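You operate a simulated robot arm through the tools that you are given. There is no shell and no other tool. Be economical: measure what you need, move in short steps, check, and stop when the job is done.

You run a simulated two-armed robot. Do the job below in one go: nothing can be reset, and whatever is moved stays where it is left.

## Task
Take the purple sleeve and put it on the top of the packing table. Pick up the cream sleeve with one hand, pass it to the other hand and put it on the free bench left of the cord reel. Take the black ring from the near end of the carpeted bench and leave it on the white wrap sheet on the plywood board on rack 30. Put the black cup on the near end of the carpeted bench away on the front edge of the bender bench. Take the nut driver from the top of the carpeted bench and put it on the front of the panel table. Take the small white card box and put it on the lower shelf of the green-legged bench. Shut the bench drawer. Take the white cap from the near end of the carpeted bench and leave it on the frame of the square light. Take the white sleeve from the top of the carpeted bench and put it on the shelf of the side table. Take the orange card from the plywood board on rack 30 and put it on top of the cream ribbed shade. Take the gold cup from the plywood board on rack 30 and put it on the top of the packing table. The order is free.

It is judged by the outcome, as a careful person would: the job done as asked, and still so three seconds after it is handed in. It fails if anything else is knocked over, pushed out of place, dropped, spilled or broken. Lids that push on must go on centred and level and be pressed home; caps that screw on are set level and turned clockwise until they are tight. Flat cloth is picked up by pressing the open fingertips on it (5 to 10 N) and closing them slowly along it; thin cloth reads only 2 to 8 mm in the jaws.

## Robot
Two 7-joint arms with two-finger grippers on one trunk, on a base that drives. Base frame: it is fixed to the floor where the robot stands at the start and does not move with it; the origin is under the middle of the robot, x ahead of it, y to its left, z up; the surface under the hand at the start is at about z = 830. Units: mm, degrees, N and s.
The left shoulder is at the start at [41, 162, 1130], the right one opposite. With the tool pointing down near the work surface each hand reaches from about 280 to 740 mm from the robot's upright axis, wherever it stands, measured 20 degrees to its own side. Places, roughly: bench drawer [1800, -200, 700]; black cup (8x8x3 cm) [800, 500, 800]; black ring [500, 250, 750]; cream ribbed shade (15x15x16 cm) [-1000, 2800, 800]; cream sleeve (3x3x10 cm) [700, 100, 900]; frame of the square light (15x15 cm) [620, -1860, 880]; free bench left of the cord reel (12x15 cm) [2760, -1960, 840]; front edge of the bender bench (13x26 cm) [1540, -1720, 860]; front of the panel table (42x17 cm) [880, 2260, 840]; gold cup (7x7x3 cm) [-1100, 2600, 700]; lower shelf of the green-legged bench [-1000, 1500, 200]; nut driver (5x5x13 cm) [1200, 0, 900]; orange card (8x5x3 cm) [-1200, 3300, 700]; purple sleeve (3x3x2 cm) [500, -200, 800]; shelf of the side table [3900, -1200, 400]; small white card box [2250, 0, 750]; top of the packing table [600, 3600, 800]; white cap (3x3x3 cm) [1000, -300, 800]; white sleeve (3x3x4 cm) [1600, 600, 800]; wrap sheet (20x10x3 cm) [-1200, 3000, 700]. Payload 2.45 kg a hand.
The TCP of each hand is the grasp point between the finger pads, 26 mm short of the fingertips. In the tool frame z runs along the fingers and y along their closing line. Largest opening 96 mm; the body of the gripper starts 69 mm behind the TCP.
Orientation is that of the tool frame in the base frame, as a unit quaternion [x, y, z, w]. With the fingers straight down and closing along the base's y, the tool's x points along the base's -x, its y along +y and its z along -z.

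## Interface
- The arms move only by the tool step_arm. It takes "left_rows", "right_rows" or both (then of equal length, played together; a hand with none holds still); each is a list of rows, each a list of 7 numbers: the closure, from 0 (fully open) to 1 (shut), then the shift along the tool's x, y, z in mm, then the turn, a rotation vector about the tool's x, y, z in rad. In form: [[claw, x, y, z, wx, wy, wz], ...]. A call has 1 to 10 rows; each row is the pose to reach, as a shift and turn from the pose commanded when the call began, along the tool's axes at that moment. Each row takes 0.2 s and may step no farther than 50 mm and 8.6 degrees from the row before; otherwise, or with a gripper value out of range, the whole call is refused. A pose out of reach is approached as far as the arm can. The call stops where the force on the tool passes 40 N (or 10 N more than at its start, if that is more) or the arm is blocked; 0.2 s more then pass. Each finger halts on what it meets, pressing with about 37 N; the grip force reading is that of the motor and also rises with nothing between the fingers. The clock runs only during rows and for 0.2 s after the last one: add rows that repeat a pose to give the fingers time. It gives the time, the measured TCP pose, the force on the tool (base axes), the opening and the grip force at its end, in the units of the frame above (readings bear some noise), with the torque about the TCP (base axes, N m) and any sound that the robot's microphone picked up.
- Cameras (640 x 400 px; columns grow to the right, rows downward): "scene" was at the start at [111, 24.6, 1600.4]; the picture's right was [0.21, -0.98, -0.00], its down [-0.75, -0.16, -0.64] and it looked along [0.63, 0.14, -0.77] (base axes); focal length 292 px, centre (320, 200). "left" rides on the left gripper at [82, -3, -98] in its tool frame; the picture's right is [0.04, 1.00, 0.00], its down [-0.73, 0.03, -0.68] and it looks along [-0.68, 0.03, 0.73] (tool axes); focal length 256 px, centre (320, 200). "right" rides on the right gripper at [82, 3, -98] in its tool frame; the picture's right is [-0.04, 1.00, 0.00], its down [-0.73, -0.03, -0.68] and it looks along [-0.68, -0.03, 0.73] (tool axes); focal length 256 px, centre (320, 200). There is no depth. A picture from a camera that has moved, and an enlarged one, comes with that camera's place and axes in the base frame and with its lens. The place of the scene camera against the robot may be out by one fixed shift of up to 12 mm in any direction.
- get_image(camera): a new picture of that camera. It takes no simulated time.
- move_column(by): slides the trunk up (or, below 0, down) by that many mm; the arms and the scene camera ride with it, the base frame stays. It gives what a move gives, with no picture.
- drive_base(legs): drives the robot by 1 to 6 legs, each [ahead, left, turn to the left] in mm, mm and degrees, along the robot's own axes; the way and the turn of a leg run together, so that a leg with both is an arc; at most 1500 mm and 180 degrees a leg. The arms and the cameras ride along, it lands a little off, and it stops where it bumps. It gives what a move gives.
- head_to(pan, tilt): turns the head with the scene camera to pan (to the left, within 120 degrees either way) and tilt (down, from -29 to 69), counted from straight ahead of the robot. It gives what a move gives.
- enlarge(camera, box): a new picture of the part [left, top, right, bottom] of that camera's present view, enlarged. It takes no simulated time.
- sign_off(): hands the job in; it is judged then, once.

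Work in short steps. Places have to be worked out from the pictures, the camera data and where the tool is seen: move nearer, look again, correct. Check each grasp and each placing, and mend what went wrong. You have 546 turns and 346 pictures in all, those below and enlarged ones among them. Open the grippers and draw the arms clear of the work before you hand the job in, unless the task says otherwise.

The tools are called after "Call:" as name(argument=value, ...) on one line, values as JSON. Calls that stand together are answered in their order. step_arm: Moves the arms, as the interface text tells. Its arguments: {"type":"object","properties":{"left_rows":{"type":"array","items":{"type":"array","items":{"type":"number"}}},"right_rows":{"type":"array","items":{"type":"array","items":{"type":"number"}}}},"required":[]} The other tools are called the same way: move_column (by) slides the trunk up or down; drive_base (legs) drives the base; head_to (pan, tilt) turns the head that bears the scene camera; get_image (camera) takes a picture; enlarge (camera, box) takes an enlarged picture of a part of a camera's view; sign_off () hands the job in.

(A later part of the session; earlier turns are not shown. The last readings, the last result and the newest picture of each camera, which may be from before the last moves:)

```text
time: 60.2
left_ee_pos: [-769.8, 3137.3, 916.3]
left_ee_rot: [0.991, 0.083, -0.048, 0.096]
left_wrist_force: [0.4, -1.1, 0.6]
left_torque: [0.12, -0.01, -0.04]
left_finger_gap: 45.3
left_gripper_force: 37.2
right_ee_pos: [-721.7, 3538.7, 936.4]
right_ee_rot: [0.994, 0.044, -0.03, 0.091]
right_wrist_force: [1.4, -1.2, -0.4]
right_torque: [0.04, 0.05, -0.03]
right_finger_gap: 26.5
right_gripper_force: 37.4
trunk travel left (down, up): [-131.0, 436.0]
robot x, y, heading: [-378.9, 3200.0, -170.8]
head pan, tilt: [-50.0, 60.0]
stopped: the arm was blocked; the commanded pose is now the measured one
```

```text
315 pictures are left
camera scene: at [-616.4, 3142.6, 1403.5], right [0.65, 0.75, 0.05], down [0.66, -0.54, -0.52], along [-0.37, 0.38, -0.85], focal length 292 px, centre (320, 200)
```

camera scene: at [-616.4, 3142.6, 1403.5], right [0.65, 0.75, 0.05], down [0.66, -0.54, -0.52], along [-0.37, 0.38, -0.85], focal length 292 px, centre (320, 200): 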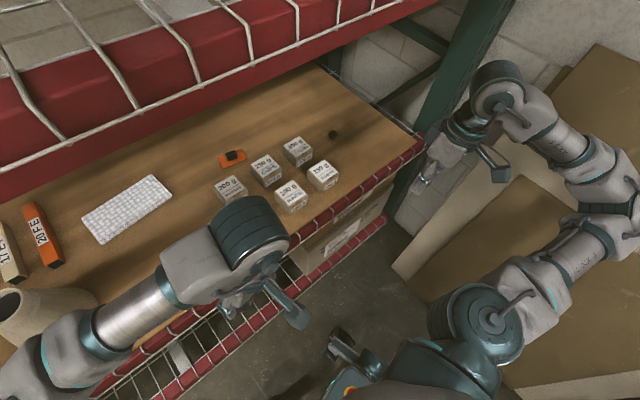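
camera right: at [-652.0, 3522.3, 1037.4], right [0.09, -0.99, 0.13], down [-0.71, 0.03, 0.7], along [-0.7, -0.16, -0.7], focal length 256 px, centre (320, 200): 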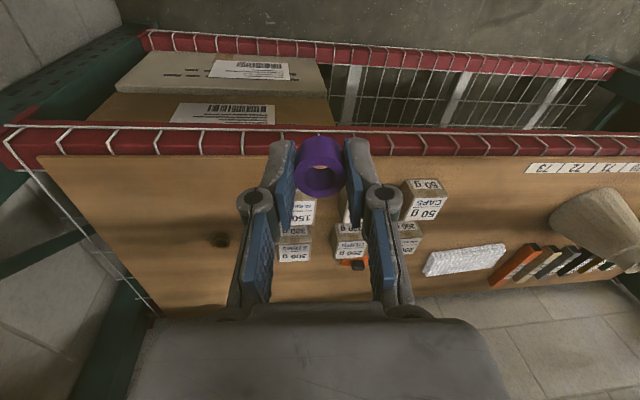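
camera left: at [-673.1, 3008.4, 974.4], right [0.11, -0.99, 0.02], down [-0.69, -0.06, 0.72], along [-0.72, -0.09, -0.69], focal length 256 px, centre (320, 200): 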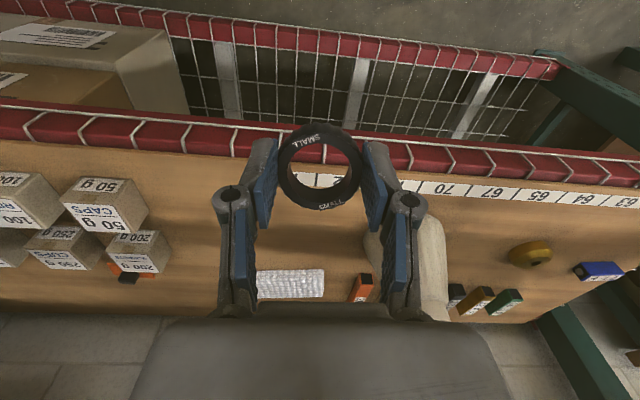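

The base itself looks rolled ~3° (right side up), so likely the right elbow is wedged at the cardboard. I bring the right hand inward and straighten both hands upright to free it.

Call:
step_arm(right_rows=[[0.9, 0, 25, 0, 0.06, 0.02, 0], [0.9, 0, 50, 0, 0.12, 0.04, 0], [0.9, 0, 80, 0, 0.18, 0.05, 0], [0.9, 0, 80, 0, 0.18, 0.05, 0]], left_rows=[[0.75, 0, 20, 0, 0.06, 0.03, 0], [0.75, 0, 40, 0, 0.12, 0.06, 0], [0.75, 0, 60, 0, 0.2, 0.08, 0], [0.75, 0, 60, 0, 0.2, 0.08, 0]])

Call:
get_image(camera="scene")

```text
time: 60.5
left_ee_pos: [-749.3, 3165.6, 922.1]
left_ee_rot: [0.989, 0.079, -0.055, 0.111]
left_wrist_force: [-2.9, -3.2, -1.5]
left_torque: [0.26, -0.27, 0.03]
left_finger_gap: 45.3
left_gripper_force: 36.8
right_ee_pos: [-687.9, 3574.2, 926.1]
right_ee_rot: [0.993, 0.018, -0.042, 0.105]
right_wrist_force: [-1.0, -1.7, 1.4]
right_torque: [0.19, -0.07, 0.01]
right_finger_gap: 26.5
right_gripper_force: 36.7
trunk travel left (down, up): [-131.0, 436.0]
robot x, y, heading: [-372.4, 3188.5, -171.6]
head pan, tilt: [-50.0, 60.0]
stopped in row 1 (right hand): the arm was blocked; the commanded pose is now the measured one
```

```text
314 pictures are left
camera scene: at [-592.8, 3155.4, 1403.4], right [0.66, 0.75, 0.03], down [0.65, -0.55, -0.53], along [-0.38, 0.37, -0.85], focal length 292 px, centre (320, 200)
```

scene: 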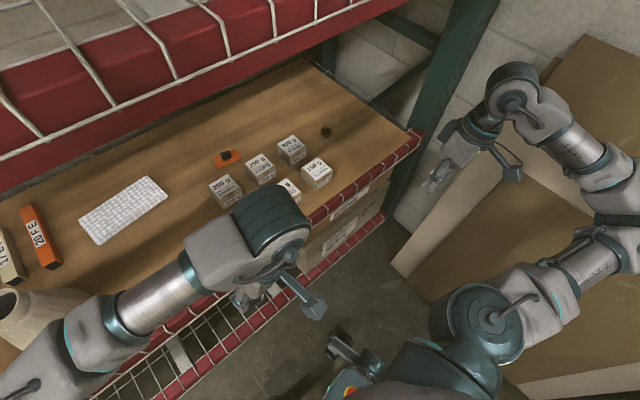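

Right arm is what's wedged. I command it firmly forward and inward (away from the cardboard) so the elbow folds in.

Call:
step_arm(right_rows=[[0.9, -25, 42, 0, 0, 0, 0], [0.9, -50, 84, 0, 0.05, 0, 0], [0.9, -75, 126, 0, 0.1, 0, 0], [0.9, -75, 160, 0, 0.15, 0, 0]])

Call:
get_image(camera="scene")

```text
time: 60.8
left_ee_pos: [-752.4, 3189.6, 921.6]
left_ee_rot: [0.988, 0.078, -0.052, 0.125]
left_wrist_force: [-2.3, -2.2, -1.4]
left_torque: [0.1, -0.19, 0.04]
left_finger_gap: 45.2
left_gripper_force: 36.8
right_ee_pos: [-698.3, 3588.4, 920.9]
right_ee_rot: [0.993, 0.01, -0.041, 0.115]
right_wrist_force: [0.8, -1.2, -0.3]
right_torque: [-0.03, 0.0, -0.03]
right_finger_gap: 26.3
right_gripper_force: 37.8
trunk travel left (down, up): [-131.0, 436.0]
robot x, y, heading: [-373.0, 3187.4, -171.9]
head pan, tilt: [-50.0, 60.0]
stopped in row 1 (right hand): the arm was blocked; the commanded pose is now the measured one
```

```text
313 pictures are left
camera scene: at [-592.4, 3157.8, 1404.5], right [0.66, 0.75, 0.03], down [0.65, -0.55, -0.52], along [-0.37, 0.37, -0.85], focal length 292 px, centre (320, 200)
```

scene: 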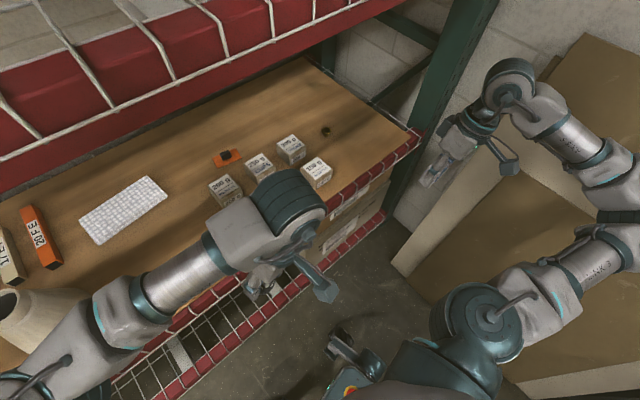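

I try driving the base straight left, directly away from the cardboard.

Call:
drive_base(legs=[[0, 300, 0]])

Call:
get_image(camera="scene")

```text
time: 62.9
left_ee_pos: [-712.9, 2914.1, 921.3]
left_ee_rot: [0.986, 0.078, -0.052, 0.135]
left_wrist_force: [0.7, -0.3, 0.1]
left_torque: [-0.01, 0.06, -0.03]
left_finger_gap: 45.4
left_gripper_force: 36.4
right_ee_pos: [-663.8, 3305.6, 912.5]
right_ee_rot: [0.991, 0.024, -0.037, 0.127]
right_wrist_force: [-0.4, 0.1, 0.6]
right_torque: [-0.01, 0.03, -0.01]
right_finger_gap: 26.3
right_gripper_force: 37.0
trunk travel left (down, up): [-131.0, 436.0]
robot x, y, heading: [-332.5, 2898.1, -171.6]
head pan, tilt: [-50.0, 60.0]
```

```text
312 pictures are left
camera scene: at [-557.5, 2927.1, 1404.2], right [0.66, 0.75, 0.0], down [0.65, -0.57, -0.49], along [-0.37, 0.33, -0.87], focal length 292 px, centre (320, 200)
```

scene: 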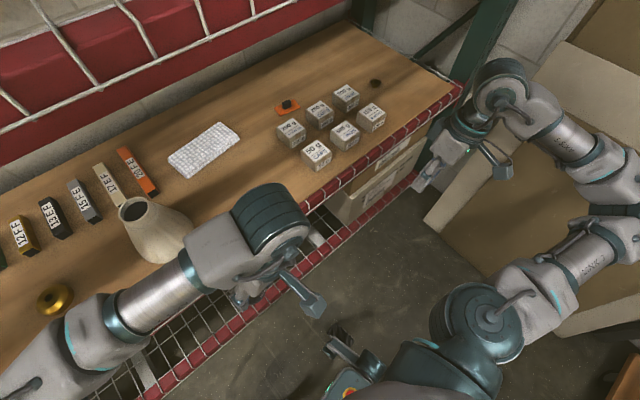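

Freed, and the robot is level again. I back off into open floor, straighten the hands, raise the trunk, and then turn towards the packing table.

Call:
drive_base(legs=[[-170, 0, 0]])

Call:
step_arm(right_rows=[[0.9, 0, 0, 0, 0.09, 0.02, 0], [0.9, 0, 0, 0, 0.18, 0.04, 0], [0.9, 0, 0, 0, 0.256, 0.067, 0], [0.9, 0, 0, 0, 0.256, 0.067, 0]], left_rows=[[0.75, 0, 20, 0, 0.09, 0.03, 0], [0.75, 0, 40, 0, 0.18, 0.06, 0], [0.75, 0, 60, 0, 0.277, 0.08, 0], [0.75, 0, 80, 0, 0.277, 0.08, 0]])

Call:
move_column(by=170)

Call:
head_to(pan=-70, tilt=35)

Call:
get_image(camera="scene")

```text
time: 64.3
left_ee_pos: [-540.3, 2924.5, 923.6]
left_ee_rot: [0.987, 0.079, -0.056, 0.129]
left_wrist_force: [0.4, 1.5, 1.2]
left_torque: [0.03, 0.01, 0.02]
left_finger_gap: 45.4
left_gripper_force: 37.7
right_ee_pos: [-492.3, 3317.6, 920.0]
right_ee_rot: [0.992, 0.024, -0.041, 0.12]
right_wrist_force: [0.6, -1.2, 0.1]
right_torque: [-0.01, 0.04, 0.01]
right_finger_gap: 26.5
right_gripper_force: 37.1
trunk travel left (down, up): [-131.0, 436.0]
robot x, y, heading: [-162.3, 2920.2, -171.7]
head pan, tilt: [-50.0, 60.0]
```

```text
time: 65.3
left_ee_pos: [-526.3, 2864.6, 945.8]
left_ee_rot: [0.997, 0.075, -0.027, -0.005]
left_wrist_force: [0.4, 0.4, 0.3]
left_torque: [-0.02, 0.0, -0.06]
left_finger_gap: 45.7
left_gripper_force: 37.2
right_ee_pos: [-493.8, 3333.0, 913.6]
right_ee_rot: [1.0, 0.022, -0.01, -0.002]
right_wrist_force: [0.8, 0.4, 0.5]
right_torque: [0.02, 0.04, 0.0]
right_finger_gap: 26.6
right_gripper_force: 37.2
trunk travel left (down, up): [-131.0, 436.0]
robot x, y, heading: [-163.3, 2920.1, -171.5]
head pan, tilt: [-50.0, 60.0]
```

```text
time: 67.2
left_ee_pos: [-526.4, 2862.8, 1114.1]
left_ee_rot: [0.997, 0.075, -0.025, -0.005]
left_wrist_force: [0.1, 0.1, -0.9]
left_torque: [0.01, 0.01, 0.02]
left_finger_gap: 45.5
left_gripper_force: 37.1
right_ee_pos: [-493.1, 3330.4, 1084.2]
right_ee_rot: [1.0, 0.023, -0.011, -0.002]
right_wrist_force: [0.6, 0.3, 0.1]
right_torque: [0.0, 0.01, -0.03]
right_finger_gap: 26.5
right_gripper_force: 37.0
trunk travel left (down, up): [-301.0, 266.0]
robot x, y, heading: [-166.3, 2920.1, -171.2]
head pan, tilt: [-50.0, 60.0]
```

```text
time: 68.1
left_ee_pos: [-525.8, 2861.3, 1115.0]
left_ee_rot: [0.997, 0.076, -0.026, -0.005]
left_wrist_force: [-0.7, -0.2, 0.0]
left_torque: [-0.04, 0.01, 0.03]
left_finger_gap: 45.6
left_gripper_force: 37.1
right_ee_pos: [-492.9, 3330.2, 1084.4]
right_ee_rot: [1.0, 0.022, -0.011, -0.004]
right_wrist_force: [0.0, 0.3, -0.3]
right_torque: [0.02, -0.02, -0.01]
right_finger_gap: 26.4
right_gripper_force: 36.7
trunk travel left (down, up): [-301.0, 266.0]
robot x, y, heading: [-162.6, 2919.9, -171.5]
head pan, tilt: [-70.0, 35.0]
```

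```text
311 pictures are left
camera scene: at [-240.1, 3008.1, 1622.5], right [0.88, 0.48, 0.0], down [0.28, -0.51, -0.81], along [-0.39, 0.72, -0.58], focal length 292 px, centre (320, 200)
```

scene: 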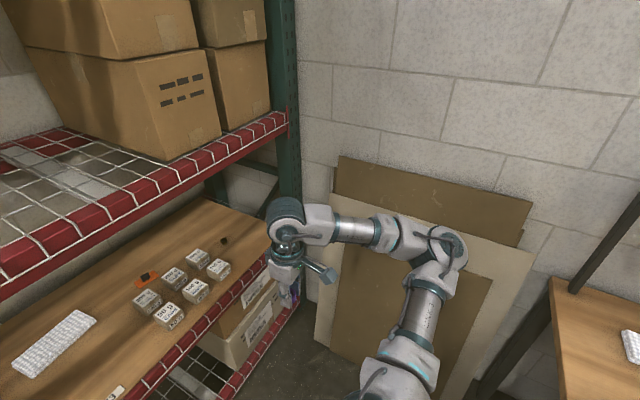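

All is intact. I turn right to face the packing table and look at it.

Call:
drive_base(legs=[[0, 0, -98.5]])

Call:
head_to(pan=-30, tilt=35)

Call:
get_image(camera="scene")

```text
time: 72.7
left_ee_pos: [-168.8, 3285.2, 1114.8]
left_ee_rot: [-0.706, 0.707, 0.012, 0.025]
left_wrist_force: [-0.9, -0.2, -0.3]
left_torque: [0.01, -0.02, 0.02]
left_finger_gap: 45.4
left_gripper_force: 36.9
right_ee_pos: [288.5, 3181.2, 1085.9]
right_ee_rot: [-0.669, 0.743, 0.004, 0.011]
right_wrist_force: [0.7, -0.3, -0.3]
right_torque: [0.0, 0.0, -0.05]
right_finger_gap: 26.4
right_gripper_force: 36.7
trunk travel left (down, up): [-301.0, 266.0]
robot x, y, heading: [-160.9, 2919.1, 89.8]
head pan, tilt: [-70.0, 35.0]
```

```text
time: 73.8
left_ee_pos: [-173.1, 3283.2, 1116.1]
left_ee_rot: [-0.707, 0.707, 0.012, 0.027]
left_wrist_force: [1.2, 0.4, 0.5]
left_torque: [-0.01, 0.03, 0.03]
left_finger_gap: 45.3
left_gripper_force: 37.1
right_ee_pos: [286.4, 3180.9, 1088.1]
right_ee_rot: [-0.669, 0.743, 0.003, 0.014]
right_wrist_force: [0.0, -0.1, -0.8]
right_torque: [0.01, 0.0, 0.06]
right_finger_gap: 26.1
right_gripper_force: 36.9
trunk travel left (down, up): [-301.0, 266.0]
robot x, y, heading: [-164.4, 2918.7, 89.6]
head pan, tilt: [-30.0, 35.0]
```

```text
310 pictures are left
camera scene: at [-116.0, 3034.5, 1622.9], right [0.87, -0.5, 0.0], down [-0.29, -0.5, -0.82], along [0.41, 0.71, -0.58], focal length 292 px, centre (320, 200)
```

scene: 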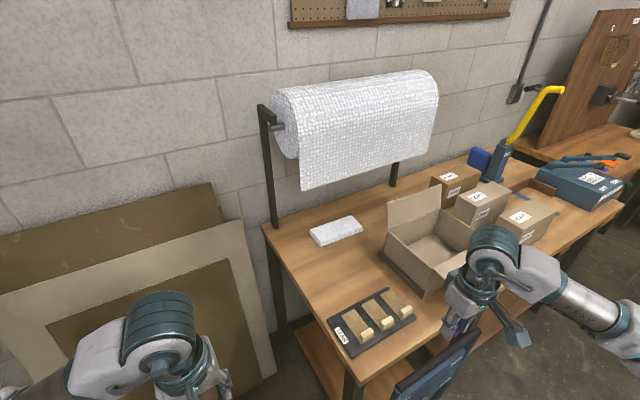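

The packing table's front-left has free top around [250,3560]. I drive sideways so both hands can reach it.

Call:
drive_base(legs=[[0, -290, 0], [40, 0, 0]])

Call:
head_to(pan=-5, tilt=50)

Call:
get_image(camera="scene")

```text
time: 76.3
left_ee_pos: [142.7, 3318.3, 1117.7]
left_ee_rot: [-0.704, 0.709, 0.019, 0.022]
left_wrist_force: [1.7, -0.6, -0.9]
left_torque: [0.02, 0.1, -0.06]
left_finger_gap: 45.4
left_gripper_force: 37.1
right_ee_pos: [600.3, 3213.5, 1082.4]
right_ee_rot: [-0.666, 0.746, 0.011, 0.008]
right_wrist_force: [1.0, -1.3, -0.2]
right_torque: [0.06, 0.1, -0.04]
right_finger_gap: 26.6
right_gripper_force: 37.3
trunk travel left (down, up): [-301.0, 266.0]
robot x, y, heading: [132.1, 2958.5, 89.5]
head pan, tilt: [-30.0, 35.0]
```

```text
time: 77.2
left_ee_pos: [139.7, 3320.8, 1117.0]
left_ee_rot: [-0.704, 0.709, 0.016, 0.023]
left_wrist_force: [0.4, -0.4, -0.8]
left_torque: [0.07, 0.04, 0.01]
left_finger_gap: 45.1
left_gripper_force: 36.4
right_ee_pos: [596.9, 3215.3, 1085.1]
right_ee_rot: [-0.665, 0.747, 0.007, 0.011]
right_wrist_force: [0.9, 0.6, 0.5]
right_torque: [0.0, 0.02, -0.01]
right_finger_gap: 26.4
right_gripper_force: 37.4
trunk travel left (down, up): [-301.0, 266.0]
robot x, y, heading: [134.5, 2955.9, 89.7]
head pan, tilt: [-5.0, 50.0]
```

```text
309 pictures are left
camera scene: at [161.3, 3073.6, 1601.0], right [1.0, -0.09, -0.01], down [-0.08, -0.76, -0.64], along [0.05, 0.64, -0.77], focal length 292 px, centre (320, 200)
```

scene: 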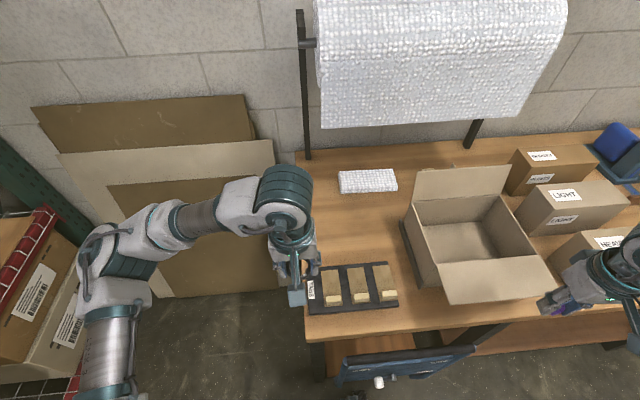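

I place the purple sleeve at about [350,3600]. First the right hand moves left in front of the table, then forward over the free spot.

Call:
step_arm(right_rows=[[0.9, 5, 48, 0, 0, 0, 0], [0.9, 10, 96, 0, 0, 0, 0], [0.9, 16, 145, 0, 0, 0, 0], [0.9, 21, 194, 0, 0, 0, 0], [0.9, 26, 243, 0, 0, 0, 0], [0.9, -20, 248, 0, 0, 0, 0], [0.9, -65, 253, 0, 0, 0, 0], [0.9, -110, 258, 0, 0, 0, 0], [0.9, -155, 263, 0, 0, 0, 0], [0.9, -200, 268, 0, 0, 0, 0]])

Call:
step_arm(right_rows=[[0.9, -45, 5, 0, 0, 0, 0], [0.9, -90, 9, 0, 0, 0, 0], [0.9, -130, 13, 20, 0, 0, 0], [0.9, -160, 17, 50, 0, 0, 0], [0.9, -160, 17, 90, 0, 0, 0], [0.9, -160, 17, 130, 0, 0, 0], [0.9, -160, 17, 160, 0, 0, 0], [0.9, -160, 17, 160, 0, 0, 0]])

Call:
get_image(camera="scene")

Call:
get_image(camera="right")

```text
time: 79.3
left_ee_pos: [114.3, 3322.5, 1115.4]
left_ee_rot: [-0.705, 0.708, 0.009, 0.03]
left_wrist_force: [1.3, 0.9, -0.3]
left_torque: [0.0, 0.03, 0.0]
left_finger_gap: 45.4
left_gripper_force: 37.2
right_ee_pos: [328.9, 3446.8, 1090.6]
right_ee_rot: [-0.667, 0.745, 0.0, 0.017]
right_wrist_force: [-0.5, 0.3, 0.0]
right_torque: [-0.02, -0.02, 0.0]
right_finger_gap: 26.3
right_gripper_force: 37.3
trunk travel left (down, up): [-301.0, 266.0]
robot x, y, heading: [129.1, 2953.9, 89.4]
head pan, tilt: [-5.0, 50.0]
```

```text
time: 81.2
left_ee_pos: [116.1, 3320.2, 1118.3]
left_ee_rot: [-0.705, 0.709, 0.01, 0.03]
left_wrist_force: [0.2, 0.1, 0.9]
left_torque: [-0.03, -0.03, 0.01]
left_finger_gap: 45.2
left_gripper_force: 36.8
right_ee_pos: [334.9, 3608.9, 936.7]
right_ee_rot: [-0.666, 0.746, 0.002, 0.016]
right_wrist_force: [-0.4, 0.4, -0.6]
right_torque: [-0.01, 0.0, 0.01]
right_finger_gap: 26.5
right_gripper_force: 37.2
trunk travel left (down, up): [-301.0, 266.0]
robot x, y, heading: [129.8, 2960.4, 89.8]
head pan, tilt: [-5.0, 50.0]
```

```text
308 pictures are left
camera scene: at [128.3, 3076.2, 1601.1], right [1.0, -0.09, 0.01], down [-0.07, -0.77, -0.64], along [0.06, 0.64, -0.77], focal length 292 px, centre (320, 200)
```

scene: 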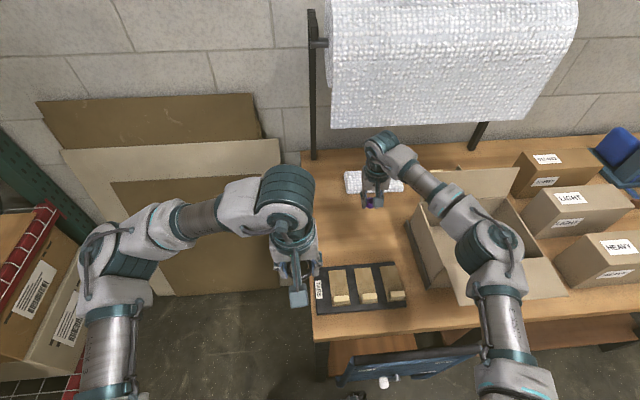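

```text
307 pictures are left
camera right: at [319.6, 3525.9, 1032.3], right [-0.99, 0.15, -0.02], down [0.1, 0.71, 0.7], along [0.12, 0.69, -0.72], focal length 256 px, centre (320, 200)
```

right: 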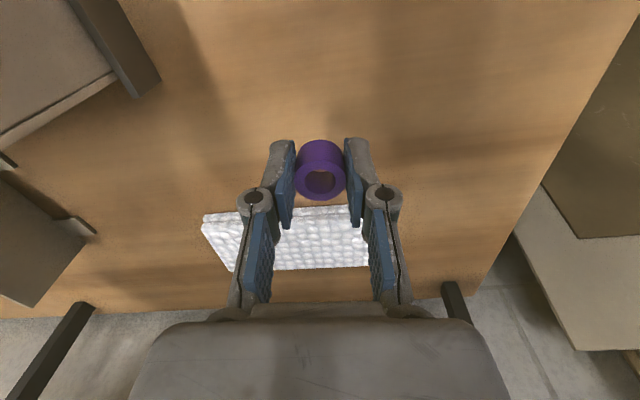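

The right elbow hangs near the open carton; I shift the base 115 mm left so the arm drops clear of it, aiming near [220,3605].

Call:
drive_base(legs=[[0, 115, 0]])

Call:
get_image(camera="scene")

Call:
get_image(camera="right")

```text
time: 82.4
left_ee_pos: [67.5, 3322.3, 1115.6]
left_ee_rot: [-0.704, 0.71, 0.027, 0.012]
left_wrist_force: [0.6, -1.5, 0.0]
left_torque: [0.17, 0.03, -0.01]
left_finger_gap: 45.1
left_gripper_force: 36.8
right_ee_pos: [278.2, 3612.9, 923.9]
right_ee_rot: [-0.664, 0.748, 0.015, -0.002]
right_wrist_force: [2.8, -0.7, -0.8]
right_torque: [0.04, 0.24, -0.02]
right_finger_gap: 26.4
right_gripper_force: 36.7
trunk travel left (down, up): [-301.0, 266.0]
robot x, y, heading: [29.6, 2958.5, 89.8]
head pan, tilt: [-5.0, 50.0]
```

```text
306 pictures are left
camera scene: at [98.3, 3079.1, 1599.3], right [1.0, -0.09, -0.04], down [-0.1, -0.77, -0.64], along [0.03, 0.64, -0.77], focal length 292 px, centre (320, 200)
```

scene: 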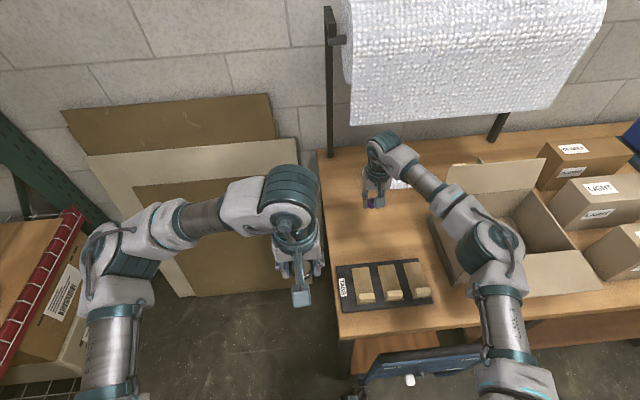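

```text
305 pictures are left
camera right: at [267.4, 3529.5, 1020.7], right [-0.99, 0.16, 0.03], down [0.13, 0.71, 0.69], along [0.09, 0.68, -0.72], focal length 256 px, centre (320, 200)
```

right: 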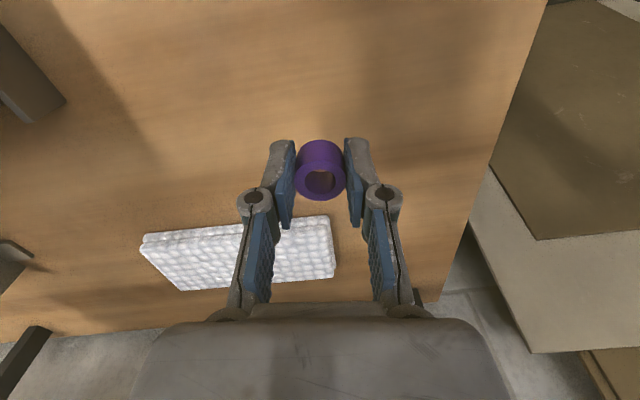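

The elbow still hovers by the carton. I move the base another 130 mm left and then swing the hand back right, which draws the elbow in.

Call:
drive_base(legs=[[0, 130, 0]])

Call:
step_arm(right_rows=[[0.9, 0, -40, 0, 0, 0, 0], [0.9, 0, -80, 0, 0, 0, 0], [0.9, 0, -110, 0, 0, 0, 0], [0.9, 0, -110, 0, 0, 0, 0], [0.9, 0, -110, 0, 0, 0, 0]])

Call:
get_image(camera="scene")

```text
time: 83.7
left_ee_pos: [-90.2, 3318.4, 1117.6]
left_ee_rot: [-0.705, 0.709, 0.017, 0.022]
left_wrist_force: [0.8, -0.3, 0.3]
left_torque: [0.02, 0.0, -0.02]
left_finger_gap: 45.1
left_gripper_force: 37.1
right_ee_pos: [125.3, 3610.1, 933.7]
right_ee_rot: [-0.664, 0.748, 0.007, 0.008]
right_wrist_force: [0.5, -0.1, -0.8]
right_torque: [-0.01, 0.08, -0.02]
right_finger_gap: 26.5
right_gripper_force: 37.5
trunk travel left (down, up): [-301.0, 266.0]
robot x, y, heading: [-99.2, 2960.4, 90.3]
head pan, tilt: [-5.0, 50.0]
```

```text
time: 85.0
left_ee_pos: [-103.7, 3308.2, 1122.3]
left_ee_rot: [-0.705, 0.709, 0.019, 0.03]
left_wrist_force: [0.4, -1.1, -0.8]
left_torque: [0.04, 0.08, 0.02]
left_finger_gap: 45.3
left_gripper_force: 37.1
right_ee_pos: [226.4, 3589.1, 942.1]
right_ee_rot: [-0.664, 0.747, 0.008, 0.015]
right_wrist_force: [0.9, -0.5, -0.7]
right_torque: [0.06, 0.07, 0.0]
right_finger_gap: 26.4
right_gripper_force: 36.5
trunk travel left (down, up): [-301.0, 266.0]
robot x, y, heading: [-100.1, 2960.6, 90.2]
head pan, tilt: [-5.0, 50.0]
stopped in row 5 (right hand): the arm was blocked; the commanded pose is now the measured one
```

```text
304 pictures are left
camera scene: at [-92.4, 3077.5, 1601.1], right [1.0, -0.09, 0.0], down [-0.07, -0.77, -0.64], along [0.06, 0.64, -0.77], focal length 292 px, centre (320, 200)
```

scene: 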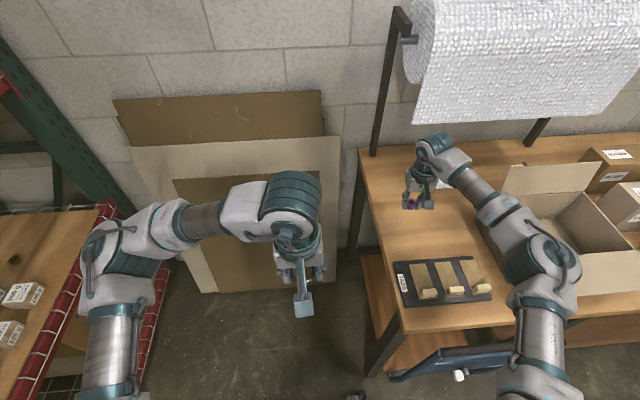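

The elbow fouls the carton side. I withdraw the right hand up and back, and will instead stand at the table's left end facing diagonally so the elbow stays in front of the table.

Call:
step_arm(right_rows=[[0.9, 0, 40, -10, 0, 0, 0], [0.9, 0, 80, -30, 0, 0, 0], [0.9, 40, 80, -60, 0, 0, 0], [0.9, 80, 80, -90, 0, 0, 0], [0.9, 125, 80, -110, 0, 0, 0], [0.9, 170, 80, -130, 0, 0, 0], [0.9, 215, 80, -140, 0, 0, 0], [0.9, 260, 80, -140, 0, 0, 0], [0.9, 260, 80, -140, 0, 0, 0]])

Call:
get_image(camera="scene")

```text
time: 87.2
left_ee_pos: [-143.5, 3306.6, 1121.7]
left_ee_rot: [-0.706, 0.707, 0.007, 0.042]
left_wrist_force: [-0.2, 1.1, 0.1]
left_torque: [-0.04, -0.07, 0.0]
left_finger_gap: 45.2
left_gripper_force: 36.9
right_ee_pos: [73.3, 3331.8, 1080.2]
right_ee_rot: [-0.666, 0.745, -0.002, 0.03]
right_wrist_force: [-2.1, -0.6, 0.3]
right_torque: [0.01, -0.09, -0.01]
right_finger_gap: 26.3
right_gripper_force: 36.5
trunk travel left (down, up): [-301.0, 266.0]
robot x, y, heading: [-101.6, 2955.6, 90.1]
head pan, tilt: [-5.0, 50.0]
stopped in row 9 (right hand): the arm was blocked; the commanded pose is now the measured one
```

```text
303 pictures are left
camera scene: at [-104.2, 3077.7, 1601.1], right [1.0, -0.09, 0.01], down [-0.07, -0.77, -0.64], along [0.06, 0.64, -0.77], focal length 292 px, centre (320, 200)
```

scene: 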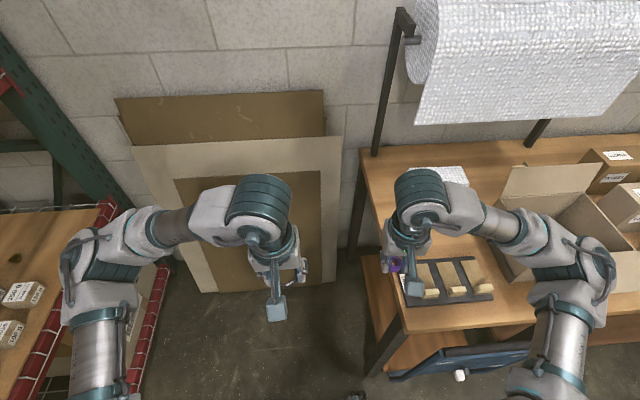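

I drive straight back to take the elbow away from the carton, then check the carton.

Call:
drive_base(legs=[[-200, 0, 0]])

Call:
get_image(camera="scene")

```text
time: 88.8
left_ee_pos: [-113.5, 3108.2, 1122.0]
left_ee_rot: [-0.705, 0.708, 0.016, 0.034]
left_wrist_force: [1.1, -0.3, -0.2]
left_torque: [0.08, 0.03, 0.02]
left_finger_gap: 45.3
left_gripper_force: 36.9
right_ee_pos: [103.0, 3133.4, 1075.7]
right_ee_rot: [-0.665, 0.746, 0.005, 0.021]
right_wrist_force: [0.7, -1.0, -1.3]
right_torque: [0.01, 0.05, -0.01]
right_finger_gap: 26.3
right_gripper_force: 36.5
trunk travel left (down, up): [-301.0, 266.0]
robot x, y, heading: [-97.2, 2758.3, 90.1]
head pan, tilt: [-5.0, 50.0]
```

```text
302 pictures are left
camera scene: at [-59.5, 2879.8, 1600.3], right [1.0, -0.09, -0.02], down [-0.08, -0.77, -0.64], along [0.04, 0.64, -0.77], focal length 292 px, centre (320, 200)
```

scene: 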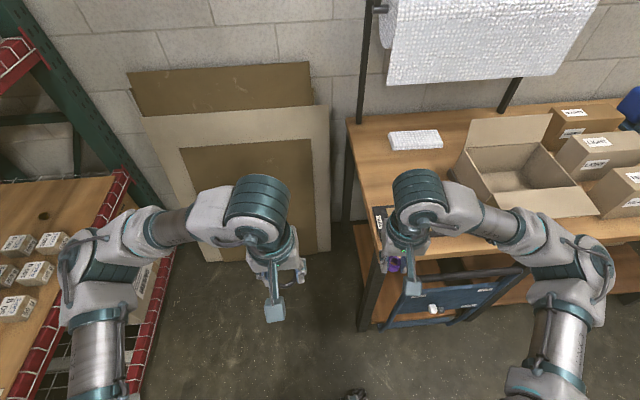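

I enlarge the carton to check it hasn't been displaced.

Call:
enlarge(camera="scene", box=[340, 90, 640, 280])

```text
2.11 times, centred on (490, 185) of scene
camera zoom: at [-59.5, 2879.8, 1600.3], right [1.0, -0.09, -0.02], down [-0.08, -0.77, -0.64], along [0.04, 0.64, -0.77], focal length 616 px, centre (-38, 232)
```

zoom: 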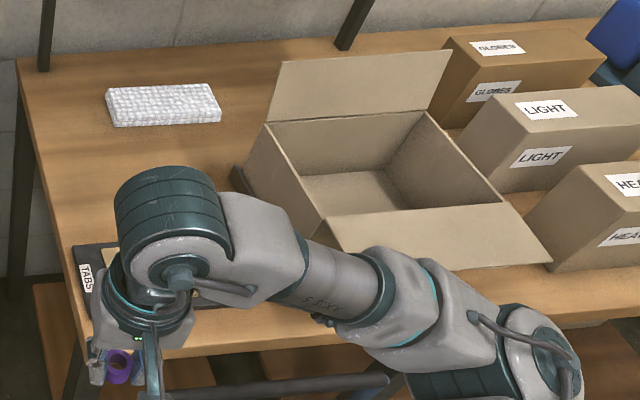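

The carton is where it was. Now I turn right 40° and drive to the table's left end, facing diagonally.

Call:
drive_base(legs=[[0, 0, -40], [0, 440, 0], [180, 0, 0]])

Call:
head_to(pan=0, tilt=50)

Call:
get_image(camera="scene")

```text
time: 94.5
left_ee_pos: [-149.7, 3483.3, 1122.6]
left_ee_rot: [-0.423, 0.905, -0.012, 0.047]
left_wrist_force: [-0.2, 0.6, -0.4]
left_torque: [-0.08, 0.0, -0.02]
left_finger_gap: 45.1
left_gripper_force: 37.3
right_ee_pos: [34.4, 3363.4, 1085.6]
right_ee_rot: [-0.373, 0.927, -0.018, 0.033]
right_wrist_force: [0.3, 1.3, 0.5]
right_torque: [-0.05, -0.07, -0.01]
right_finger_gap: 26.6
right_gripper_force: 37.2
trunk travel left (down, up): [-301.0, 266.0]
robot x, y, heading: [-322.3, 3183.1, 50.2]
head pan, tilt: [-5.0, 50.0]
```

```text
time: 95.2
left_ee_pos: [-153.3, 3484.9, 1123.1]
left_ee_rot: [-0.425, 0.904, -0.01, 0.048]
left_wrist_force: [0.0, 0.7, -0.5]
left_torque: [-0.12, -0.01, 0.0]
left_finger_gap: 45.3
left_gripper_force: 37.4
right_ee_pos: [31.9, 3365.0, 1085.1]
right_ee_rot: [-0.375, 0.926, -0.016, 0.033]
right_wrist_force: [-0.8, 1.1, -0.6]
right_torque: [-0.05, -0.09, -0.01]
right_finger_gap: 26.4
right_gripper_force: 37.2
trunk travel left (down, up): [-301.0, 266.0]
robot x, y, heading: [-327.9, 3183.9, 50.4]
head pan, tilt: [0.0, 50.0]
```

```text
300 pictures are left
camera scene: at [-274.8, 3294.0, 1600.9], right [0.77, -0.64, 0.01], down [-0.48, -0.6, -0.64], along [0.42, 0.49, -0.77], focal length 292 px, centre (320, 200)
```

scene: 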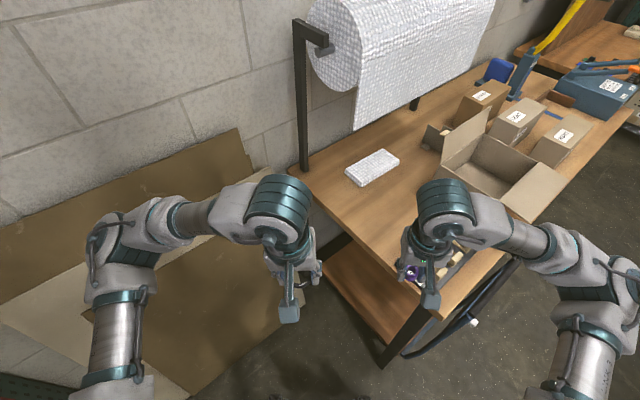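

Clear approach now. I reach the right hand out to about [230,3590] above the free top.

Call:
step_arm(right_rows=[[0.9, -45, 4, 0, 0, 0, 0], [0.9, -90, 8, 0, 0, 0, 0], [0.9, -135, 12, 0, 0, 0, 0], [0.9, -180, 16, 0, 0, 0, 0], [0.9, -225, 20, 20, 0, 0, 0], [0.9, -265, 24, 45, 0, 0, 0], [0.9, -298, 24, 80, 0, 0, 0], [0.9, -298, 24, 120, 0, 0, 0], [0.9, -298, 24, 160, 0, 0, 0], [0.9, -298, 24, 160, 0, 0, 0]])

Call:
get_image(camera="right")

Call:
get_image(camera="scene")

```text
time: 97.5
left_ee_pos: [-111.3, 3441.1, 1127.8]
left_ee_rot: [-0.421, 0.906, 0.009, 0.041]
left_wrist_force: [-0.1, -0.5, 0.2]
left_torque: [0.02, -0.04, -0.02]
left_finger_gap: 45.5
left_gripper_force: 37.2
right_ee_pos: [280.3, 3550.5, 933.4]
right_ee_rot: [-0.369, 0.929, 0.001, 0.026]
right_wrist_force: [0.6, 0.6, -0.4]
right_torque: [0.0, 0.0, -0.05]
right_finger_gap: 26.4
right_gripper_force: 37.0
trunk travel left (down, up): [-301.0, 266.0]
robot x, y, heading: [-317.3, 3177.2, 50.5]
head pan, tilt: [0.0, 50.0]
stopped in row 10 (right hand): the arm was blocked; the commanded pose is now the measured one
```

```text
299 pictures are left
camera right: at [213.9, 3493.5, 1028.4], right [-0.66, 0.75, -0.02], down [0.52, 0.47, 0.71], along [0.55, 0.46, -0.7], focal length 256 px, centre (320, 200)
```

right: 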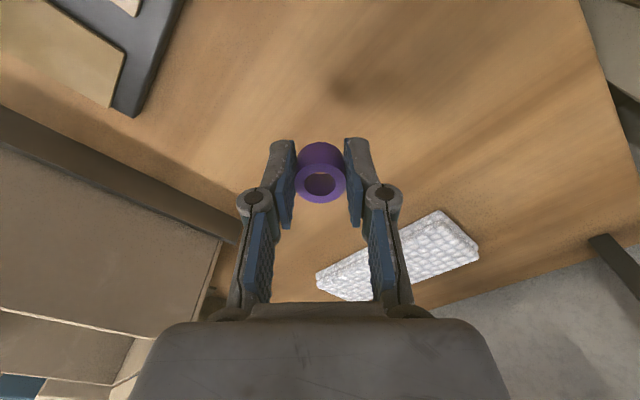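

```text
298 pictures are left
camera scene: at [-222.0, 3249.7, 1600.7], right [0.77, -0.64, -0.02], down [-0.5, -0.58, -0.64], along [0.4, 0.5, -0.77], focal length 292 px, centre (320, 200)
```

scene: 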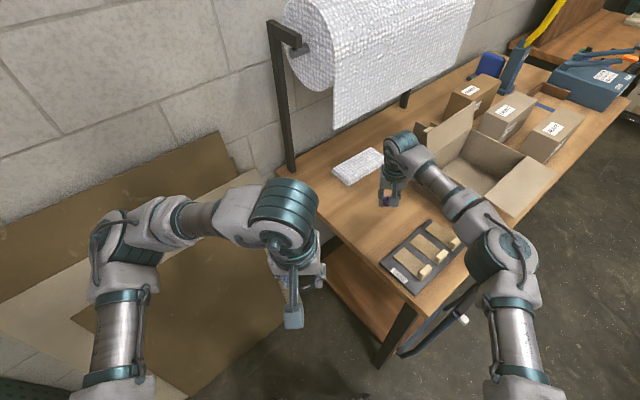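

The hand is at [280,3550] over free table top, elbow clear. I lower it straight down to near the surface.

Call:
step_arm(right_rows=[[0.9, 0, 0, 30, 0, 0, 0], [0.9, 0, 0, 60, 0, 0, 0], [0.9, 0, 0, 85, 0, 0, 0], [0.9, 0, 0, 85, 0, 0, 0]])

Call:
get_image(camera="right")

```text
time: 98.3
left_ee_pos: [-103.7, 3425.3, 1126.9]
left_ee_rot: [-0.421, 0.906, 0.014, 0.041]
left_wrist_force: [-0.1, -0.6, 0.1]
left_torque: [0.07, 0.02, 0.01]
left_finger_gap: 45.1
left_gripper_force: 37.2
right_ee_pos: [289.5, 3545.5, 867.7]
right_ee_rot: [-0.371, 0.928, 0.014, 0.026]
right_wrist_force: [-0.1, -7.6, 11.7]
right_torque: [-0.48, -0.05, -0.07]
right_finger_gap: 26.4
right_gripper_force: 37.3
trunk travel left (down, up): [-301.0, 266.0]
robot x, y, heading: [-317.4, 3173.5, 50.5]
head pan, tilt: [0.0, 50.0]
stopped in row 3 (right hand): the force on the tool passed its limit at 58 N (the readings are from after the stop); the commanded pose is now the measured one
```

```text
297 pictures are left
camera right: at [223.1, 3487.3, 960.3], right [-0.66, 0.75, 0.01], down [0.53, 0.45, 0.72], along [0.54, 0.48, -0.69], focal length 256 px, centre (320, 200)
```

right: 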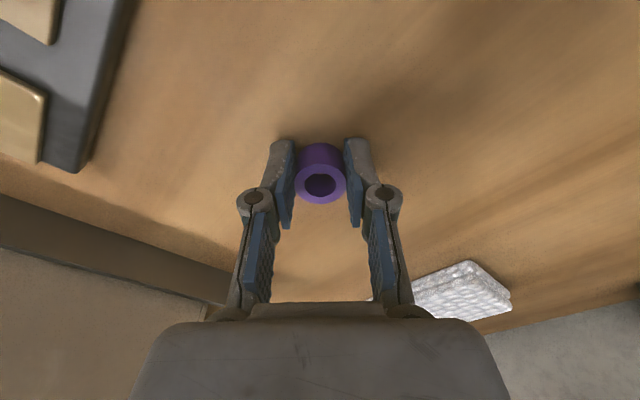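

Contact at TCP z≈868, so the table top is at 840 and the sleeve rests on it. I open and lift.

Call:
step_arm(right_rows=[[0.8, 0, 0, -1, 0, 0, 0], [0.6, 0, 0, -1, 0, 0, 0], [0.4, 0, 0, -1, 0, 0, 0], [0.35, 0, 0, -1, 0, 0, 0], [0.35, 0, 0, -40, 0, 0, 0], [0.35, 0, 0, -85, 0, 0, 0], [0.35, 0, 0, -125, 0, 0, 0]])

Call:
get_image(camera="right")

```text
time: 100.0
left_ee_pos: [-108.4, 3433.1, 1128.4]
left_ee_rot: [-0.422, 0.906, 0.01, 0.043]
left_wrist_force: [0.3, 0.5, -0.2]
left_torque: [0.04, 0.0, 0.02]
left_finger_gap: 45.5
left_gripper_force: 36.8
right_ee_pos: [279.8, 3545.4, 990.0]
right_ee_rot: [-0.372, 0.928, 0.011, 0.026]
right_wrist_force: [0.7, 0.0, 0.0]
right_torque: [0.04, 0.04, 0.0]
right_finger_gap: 62.3
right_gripper_force: 0.0
trunk travel left (down, up): [-301.0, 266.0]
robot x, y, heading: [-315.0, 3176.1, 50.3]
head pan, tilt: [0.0, 50.0]
```

```text
296 pictures are left
camera right: at [213.5, 3487.3, 1084.6], right [-0.66, 0.75, 0.0], down [0.52, 0.46, 0.72], along [0.54, 0.48, -0.69], focal length 256 px, centre (320, 200)
```

right: 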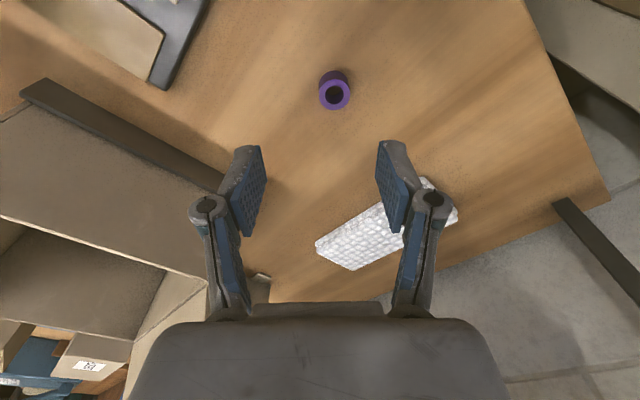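

The purple sleeve stands on the packing table. Now I withdraw the right hand and bring the left hand over the table to set the ring down for a regrasp by the right hand.

Call:
step_arm(right_rows=[[0.3, 45, 0, -20, 0, 0, 0], [0.3, 90, 0, -40, 0, 0, 0], [0.3, 135, -10, -60, 0, 0, 0], [0.3, 180, -20, -80, 0, 0, 0], [0.3, 225, -30, -100, 0, 0, 0], [0.3, 270, -40, -110, 0, 0, 0], [0.3, 310, -50, -110, 0, 0, 0]])

Call:
step_arm(left_rows=[[0.75, -40, -20, 0, 0, 0, 0], [0.75, -80, -40, 0, 0, 0, 0], [0.75, -120, -60, 0, 0, 0, 0], [0.75, -160, -85, 0, 0, 0, 0], [0.75, -200, -110, 15, 0, 0, 0], [0.75, -235, -140, 30, 0, 0, 0], [0.75, -260, -165, 60, 0, 0, 0], [0.75, -265, -172, 105, 0, 0, 0], [0.75, -265, -172, 150, 0, 0, 0], [0.75, -265, -172, 150, 0, 0, 0]])

Call:
get_image(camera="left")

Call:
get_image(camera="scene")

```text
refused: row 3 steps farther than a row can; nothing moved
```

```text
time: 102.2
left_ee_pos: [173.9, 3550.9, 1023.6]
left_ee_rot: [-0.422, 0.906, 0.007, 0.044]
left_wrist_force: [-0.6, 0.3, 0.0]
left_torque: [-0.05, 0.0, 0.01]
left_finger_gap: 45.1
left_gripper_force: 36.7
left hand out of reach, approached as far as the arm can: row 7, 8, 9, 10
right_ee_pos: [271.6, 3551.4, 992.2]
right_ee_rot: [-0.373, 0.927, 0.008, 0.029]
right_wrist_force: [-0.2, -0.6, -0.1]
right_torque: [-0.02, 0.0, -0.01]
right_finger_gap: 62.7
right_gripper_force: 0.0
trunk travel left (down, up): [-301.0, 266.0]
robot x, y, heading: [-316.6, 3177.3, 50.2]
head pan, tilt: [0.0, 50.0]
```

```text
295 pictures are left
camera left: at [116.6, 3482.3, 1113.0], right [-0.79, 0.61, -0.03], down [0.4, 0.55, 0.74], along [0.47, 0.57, -0.67], focal length 256 px, centre (320, 200)
```

left: 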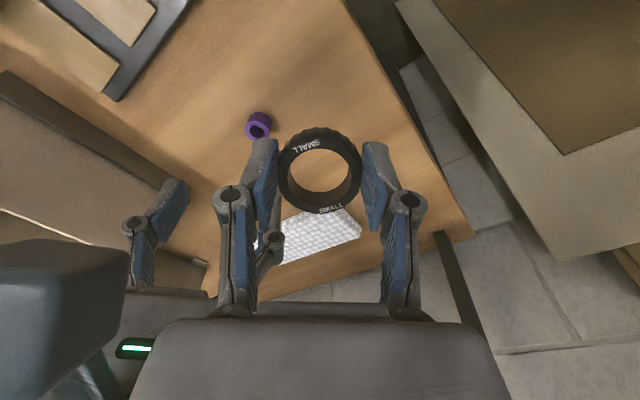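

```text
294 pictures are left
camera scene: at [-242.6, 3268.9, 1601.1], right [0.77, -0.64, 0.0], down [-0.49, -0.59, -0.64], along [0.41, 0.49, -0.77], focal length 292 px, centre (320, 200)
```

scene: 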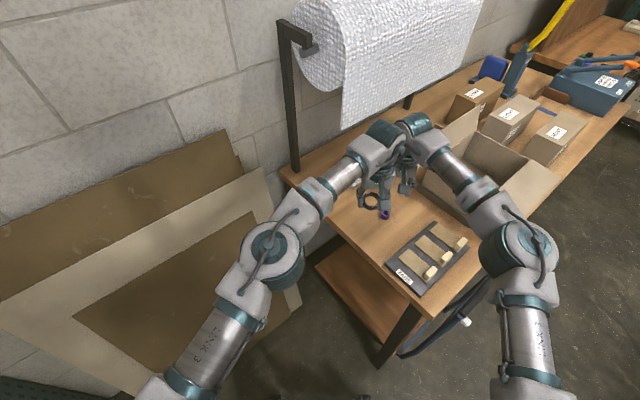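

The right retraction had been refused (row too long), so the hands are close together. I move the right hand away to its right and back.

Call:
step_arm(right_rows=[[0.3, 15, -30, -20, 0, 0, 0], [0.3, 40, -60, -40, 0, 0, 0], [0.3, 75, -85, -55, 0, 0, 0], [0.3, 115, -100, -65, 0, 0, 0], [0.3, 160, -100, -75, 0, 0, 0], [0.3, 205, -100, -85, 0, 0, 0], [0.3, 250, -100, -90, 0, 0, 0], [0.3, 290, -100, -95, 0, 0, 0]])

Call:
get_image(camera="scene")

```text
time: 104.0
left_ee_pos: [173.9, 3548.6, 1021.6]
left_ee_rot: [-0.422, 0.906, 0.008, 0.044]
left_wrist_force: [-0.4, 0.3, 0.5]
left_torque: [-0.03, -0.01, -0.02]
left_finger_gap: 45.1
left_gripper_force: 36.8
right_ee_pos: [128.6, 3274.2, 1071.1]
right_ee_rot: [-0.373, 0.927, 0.009, 0.029]
right_wrist_force: [0.5, 0.6, 0.0]
right_torque: [-0.01, 0.01, 0.02]
right_finger_gap: 67.4
right_gripper_force: 0.0
trunk travel left (down, up): [-301.0, 266.0]
robot x, y, heading: [-315.8, 3174.7, 50.1]
head pan, tilt: [0.0, 50.0]
```

```text
293 pictures are left
camera scene: at [-241.7, 3264.2, 1601.2], right [0.77, -0.64, 0.0], down [-0.49, -0.59, -0.64], along [0.41, 0.49, -0.77], focal length 292 px, centre (320, 200)
```

scene: 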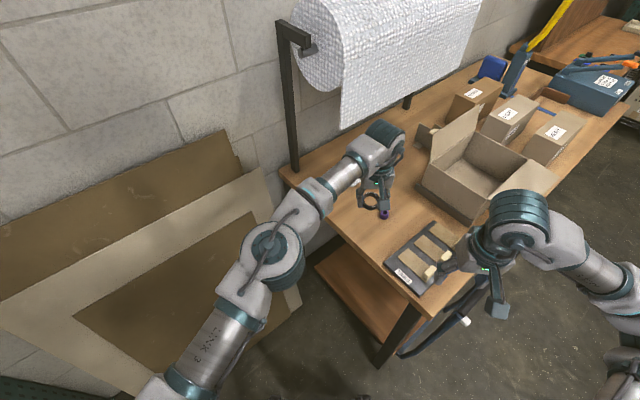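

The left arm is at its reach limit; I drive 60 mm forward, then lower the ring to a clear spot near [195,3530].

Call:
drive_base(legs=[[60, 0, 0]])

Call:
step_arm(left_rows=[[0.75, 35, 0, 30, 0, 0, 0], [0.75, 70, 0, 60, 0, 0, 0], [0.75, 70, 0, 100, 0, 0, 0], [0.75, 70, 0, 120, 0, 0, 0], [0.75, 70, 0, 120, 0, 0, 0]])

Call:
get_image(camera="left")

```text
time: 104.9
left_ee_pos: [211.0, 3594.4, 1022.1]
left_ee_rot: [-0.421, 0.906, 0.007, 0.044]
left_wrist_force: [-0.7, 1.0, 0.0]
left_torque: [-0.05, -0.01, -0.03]
left_finger_gap: 45.3
left_gripper_force: 36.8
right_ee_pos: [166.5, 3320.5, 1071.8]
right_ee_rot: [-0.373, 0.927, 0.009, 0.03]
right_wrist_force: [0.5, -0.2, -0.1]
right_torque: [0.01, 0.0, 0.02]
right_finger_gap: 67.2
right_gripper_force: 0.0
trunk travel left (down, up): [-301.0, 266.0]
robot x, y, heading: [-277.8, 3221.7, 50.7]
head pan, tilt: [0.0, 50.0]
```

```text
time: 106.1
left_ee_pos: [173.2, 3548.1, 898.4]
left_ee_rot: [-0.421, 0.906, 0.007, 0.046]
left_wrist_force: [0.7, 0.1, 0.6]
left_torque: [0.01, 0.01, 0.02]
left_finger_gap: 45.3
left_gripper_force: 37.1
right_ee_pos: [164.2, 3321.5, 1071.8]
right_ee_rot: [-0.374, 0.927, 0.008, 0.029]
right_wrist_force: [0.8, 0.7, -0.4]
right_torque: [0.02, -0.03, 0.01]
right_finger_gap: 67.0
right_gripper_force: 0.0
trunk travel left (down, up): [-301.0, 266.0]
robot x, y, heading: [-278.3, 3221.6, 50.1]
head pan, tilt: [0.0, 50.0]
```

```text
292 pictures are left
camera left: at [116.2, 3479.2, 988.6], right [-0.79, 0.61, -0.03], down [0.4, 0.54, 0.74], along [0.47, 0.57, -0.67], focal length 256 px, centre (320, 200)
```

left: 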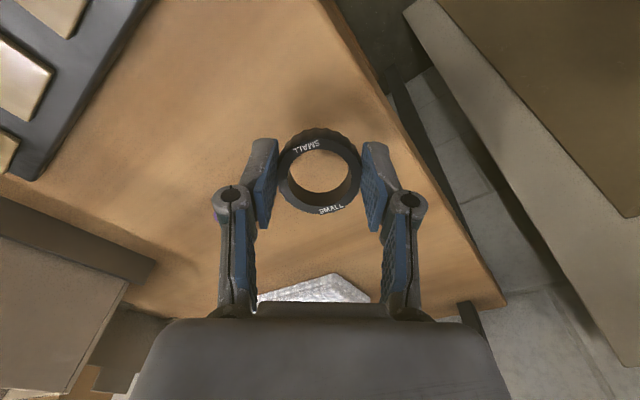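

I level the hand, shift 25 mm inward from the table edge and lower to contact.

Call:
step_arm(left_rows=[[0.75, -16, -19, 5, -0.027, 0.088, 0], [0.75, -16, -19, 15, -0.027, 0.088, 0], [0.75, -16, -19, 22, -0.027, 0.088, 0], [0.75, -16, -19, 27, -0.027, 0.088, 0], [0.75, -16, -19, 32, -0.027, 0.088, 0]])

```text
time: 107.3
left_ee_pos: [201.1, 3549.6, 872.1]
left_ee_rot: [-0.423, 0.906, 0.002, 0.003]
left_wrist_force: [1.5, 4.8, 27.0]
left_torque: [-0.1, 0.14, -0.02]
left_finger_gap: 45.9
left_gripper_force: 37.0
right_ee_pos: [161.7, 3320.3, 1074.1]
right_ee_rot: [-0.373, 0.927, 0.009, 0.031]
right_wrist_force: [0.6, 0.0, 0.3]
right_torque: [-0.03, -0.01, -0.01]
right_finger_gap: 67.1
right_gripper_force: 0.0
trunk travel left (down, up): [-301.0, 266.0]
robot x, y, heading: [-278.0, 3221.0, 50.2]
head pan, tilt: [0.0, 50.0]
```

Contact (27 N). I release the ring, lift and retract the left hand.

Call:
step_arm(left_rows=[[0.6, 0, 0, -2, 0, 0, 0], [0.45, 0, 0, -2, 0, 0, 0], [0.3, 0, 0, -2, 0, 0, 0], [0.3, 0, 0, -40, 0, 0, 0], [0.3, 20, 0, -80, 0, 0, 0], [0.3, 60, 0, -105, 0, 0, 0], [0.3, 105, 10, -115, 0, 0, 0], [0.3, 150, 20, -125, 0, 0, 0], [0.3, 195, 30, -135, 0, 0, 0], [0.3, 240, 40, -140, 0, 0, 0]])

Call:
get_image(camera="scene")

```text
time: 109.5
left_ee_pos: [13.4, 3390.3, 1007.5]
left_ee_rot: [-0.423, 0.906, 0.001, 0.001]
left_wrist_force: [-0.8, 0.1, 0.0]
left_torque: [0.04, -0.03, -0.02]
left_finger_gap: 67.3
left_gripper_force: 0.0
right_ee_pos: [162.6, 3320.0, 1073.0]
right_ee_rot: [-0.373, 0.927, 0.008, 0.031]
right_wrist_force: [1.7, 0.4, -0.1]
right_torque: [0.06, -0.02, 0.03]
right_finger_gap: 67.2
right_gripper_force: 0.2
trunk travel left (down, up): [-301.0, 266.0]
robot x, y, heading: [-281.9, 3226.0, 50.2]
head pan, tilt: [0.0, 50.0]
```

```text
291 pictures are left
camera scene: at [-205.4, 3310.7, 1601.3], right [0.77, -0.64, 0.0], down [-0.49, -0.59, -0.64], along [0.41, 0.49, -0.77], focal length 292 px, centre (320, 200)
```

scene: 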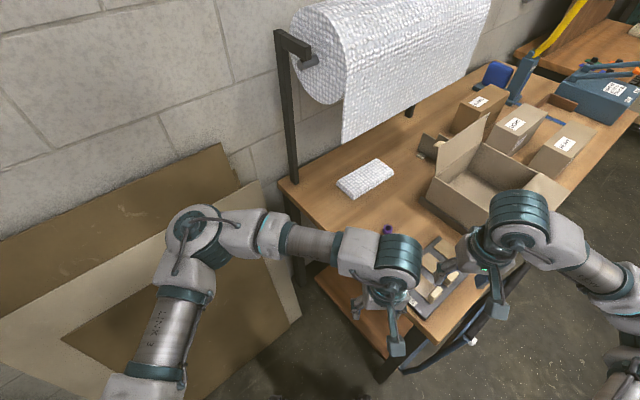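

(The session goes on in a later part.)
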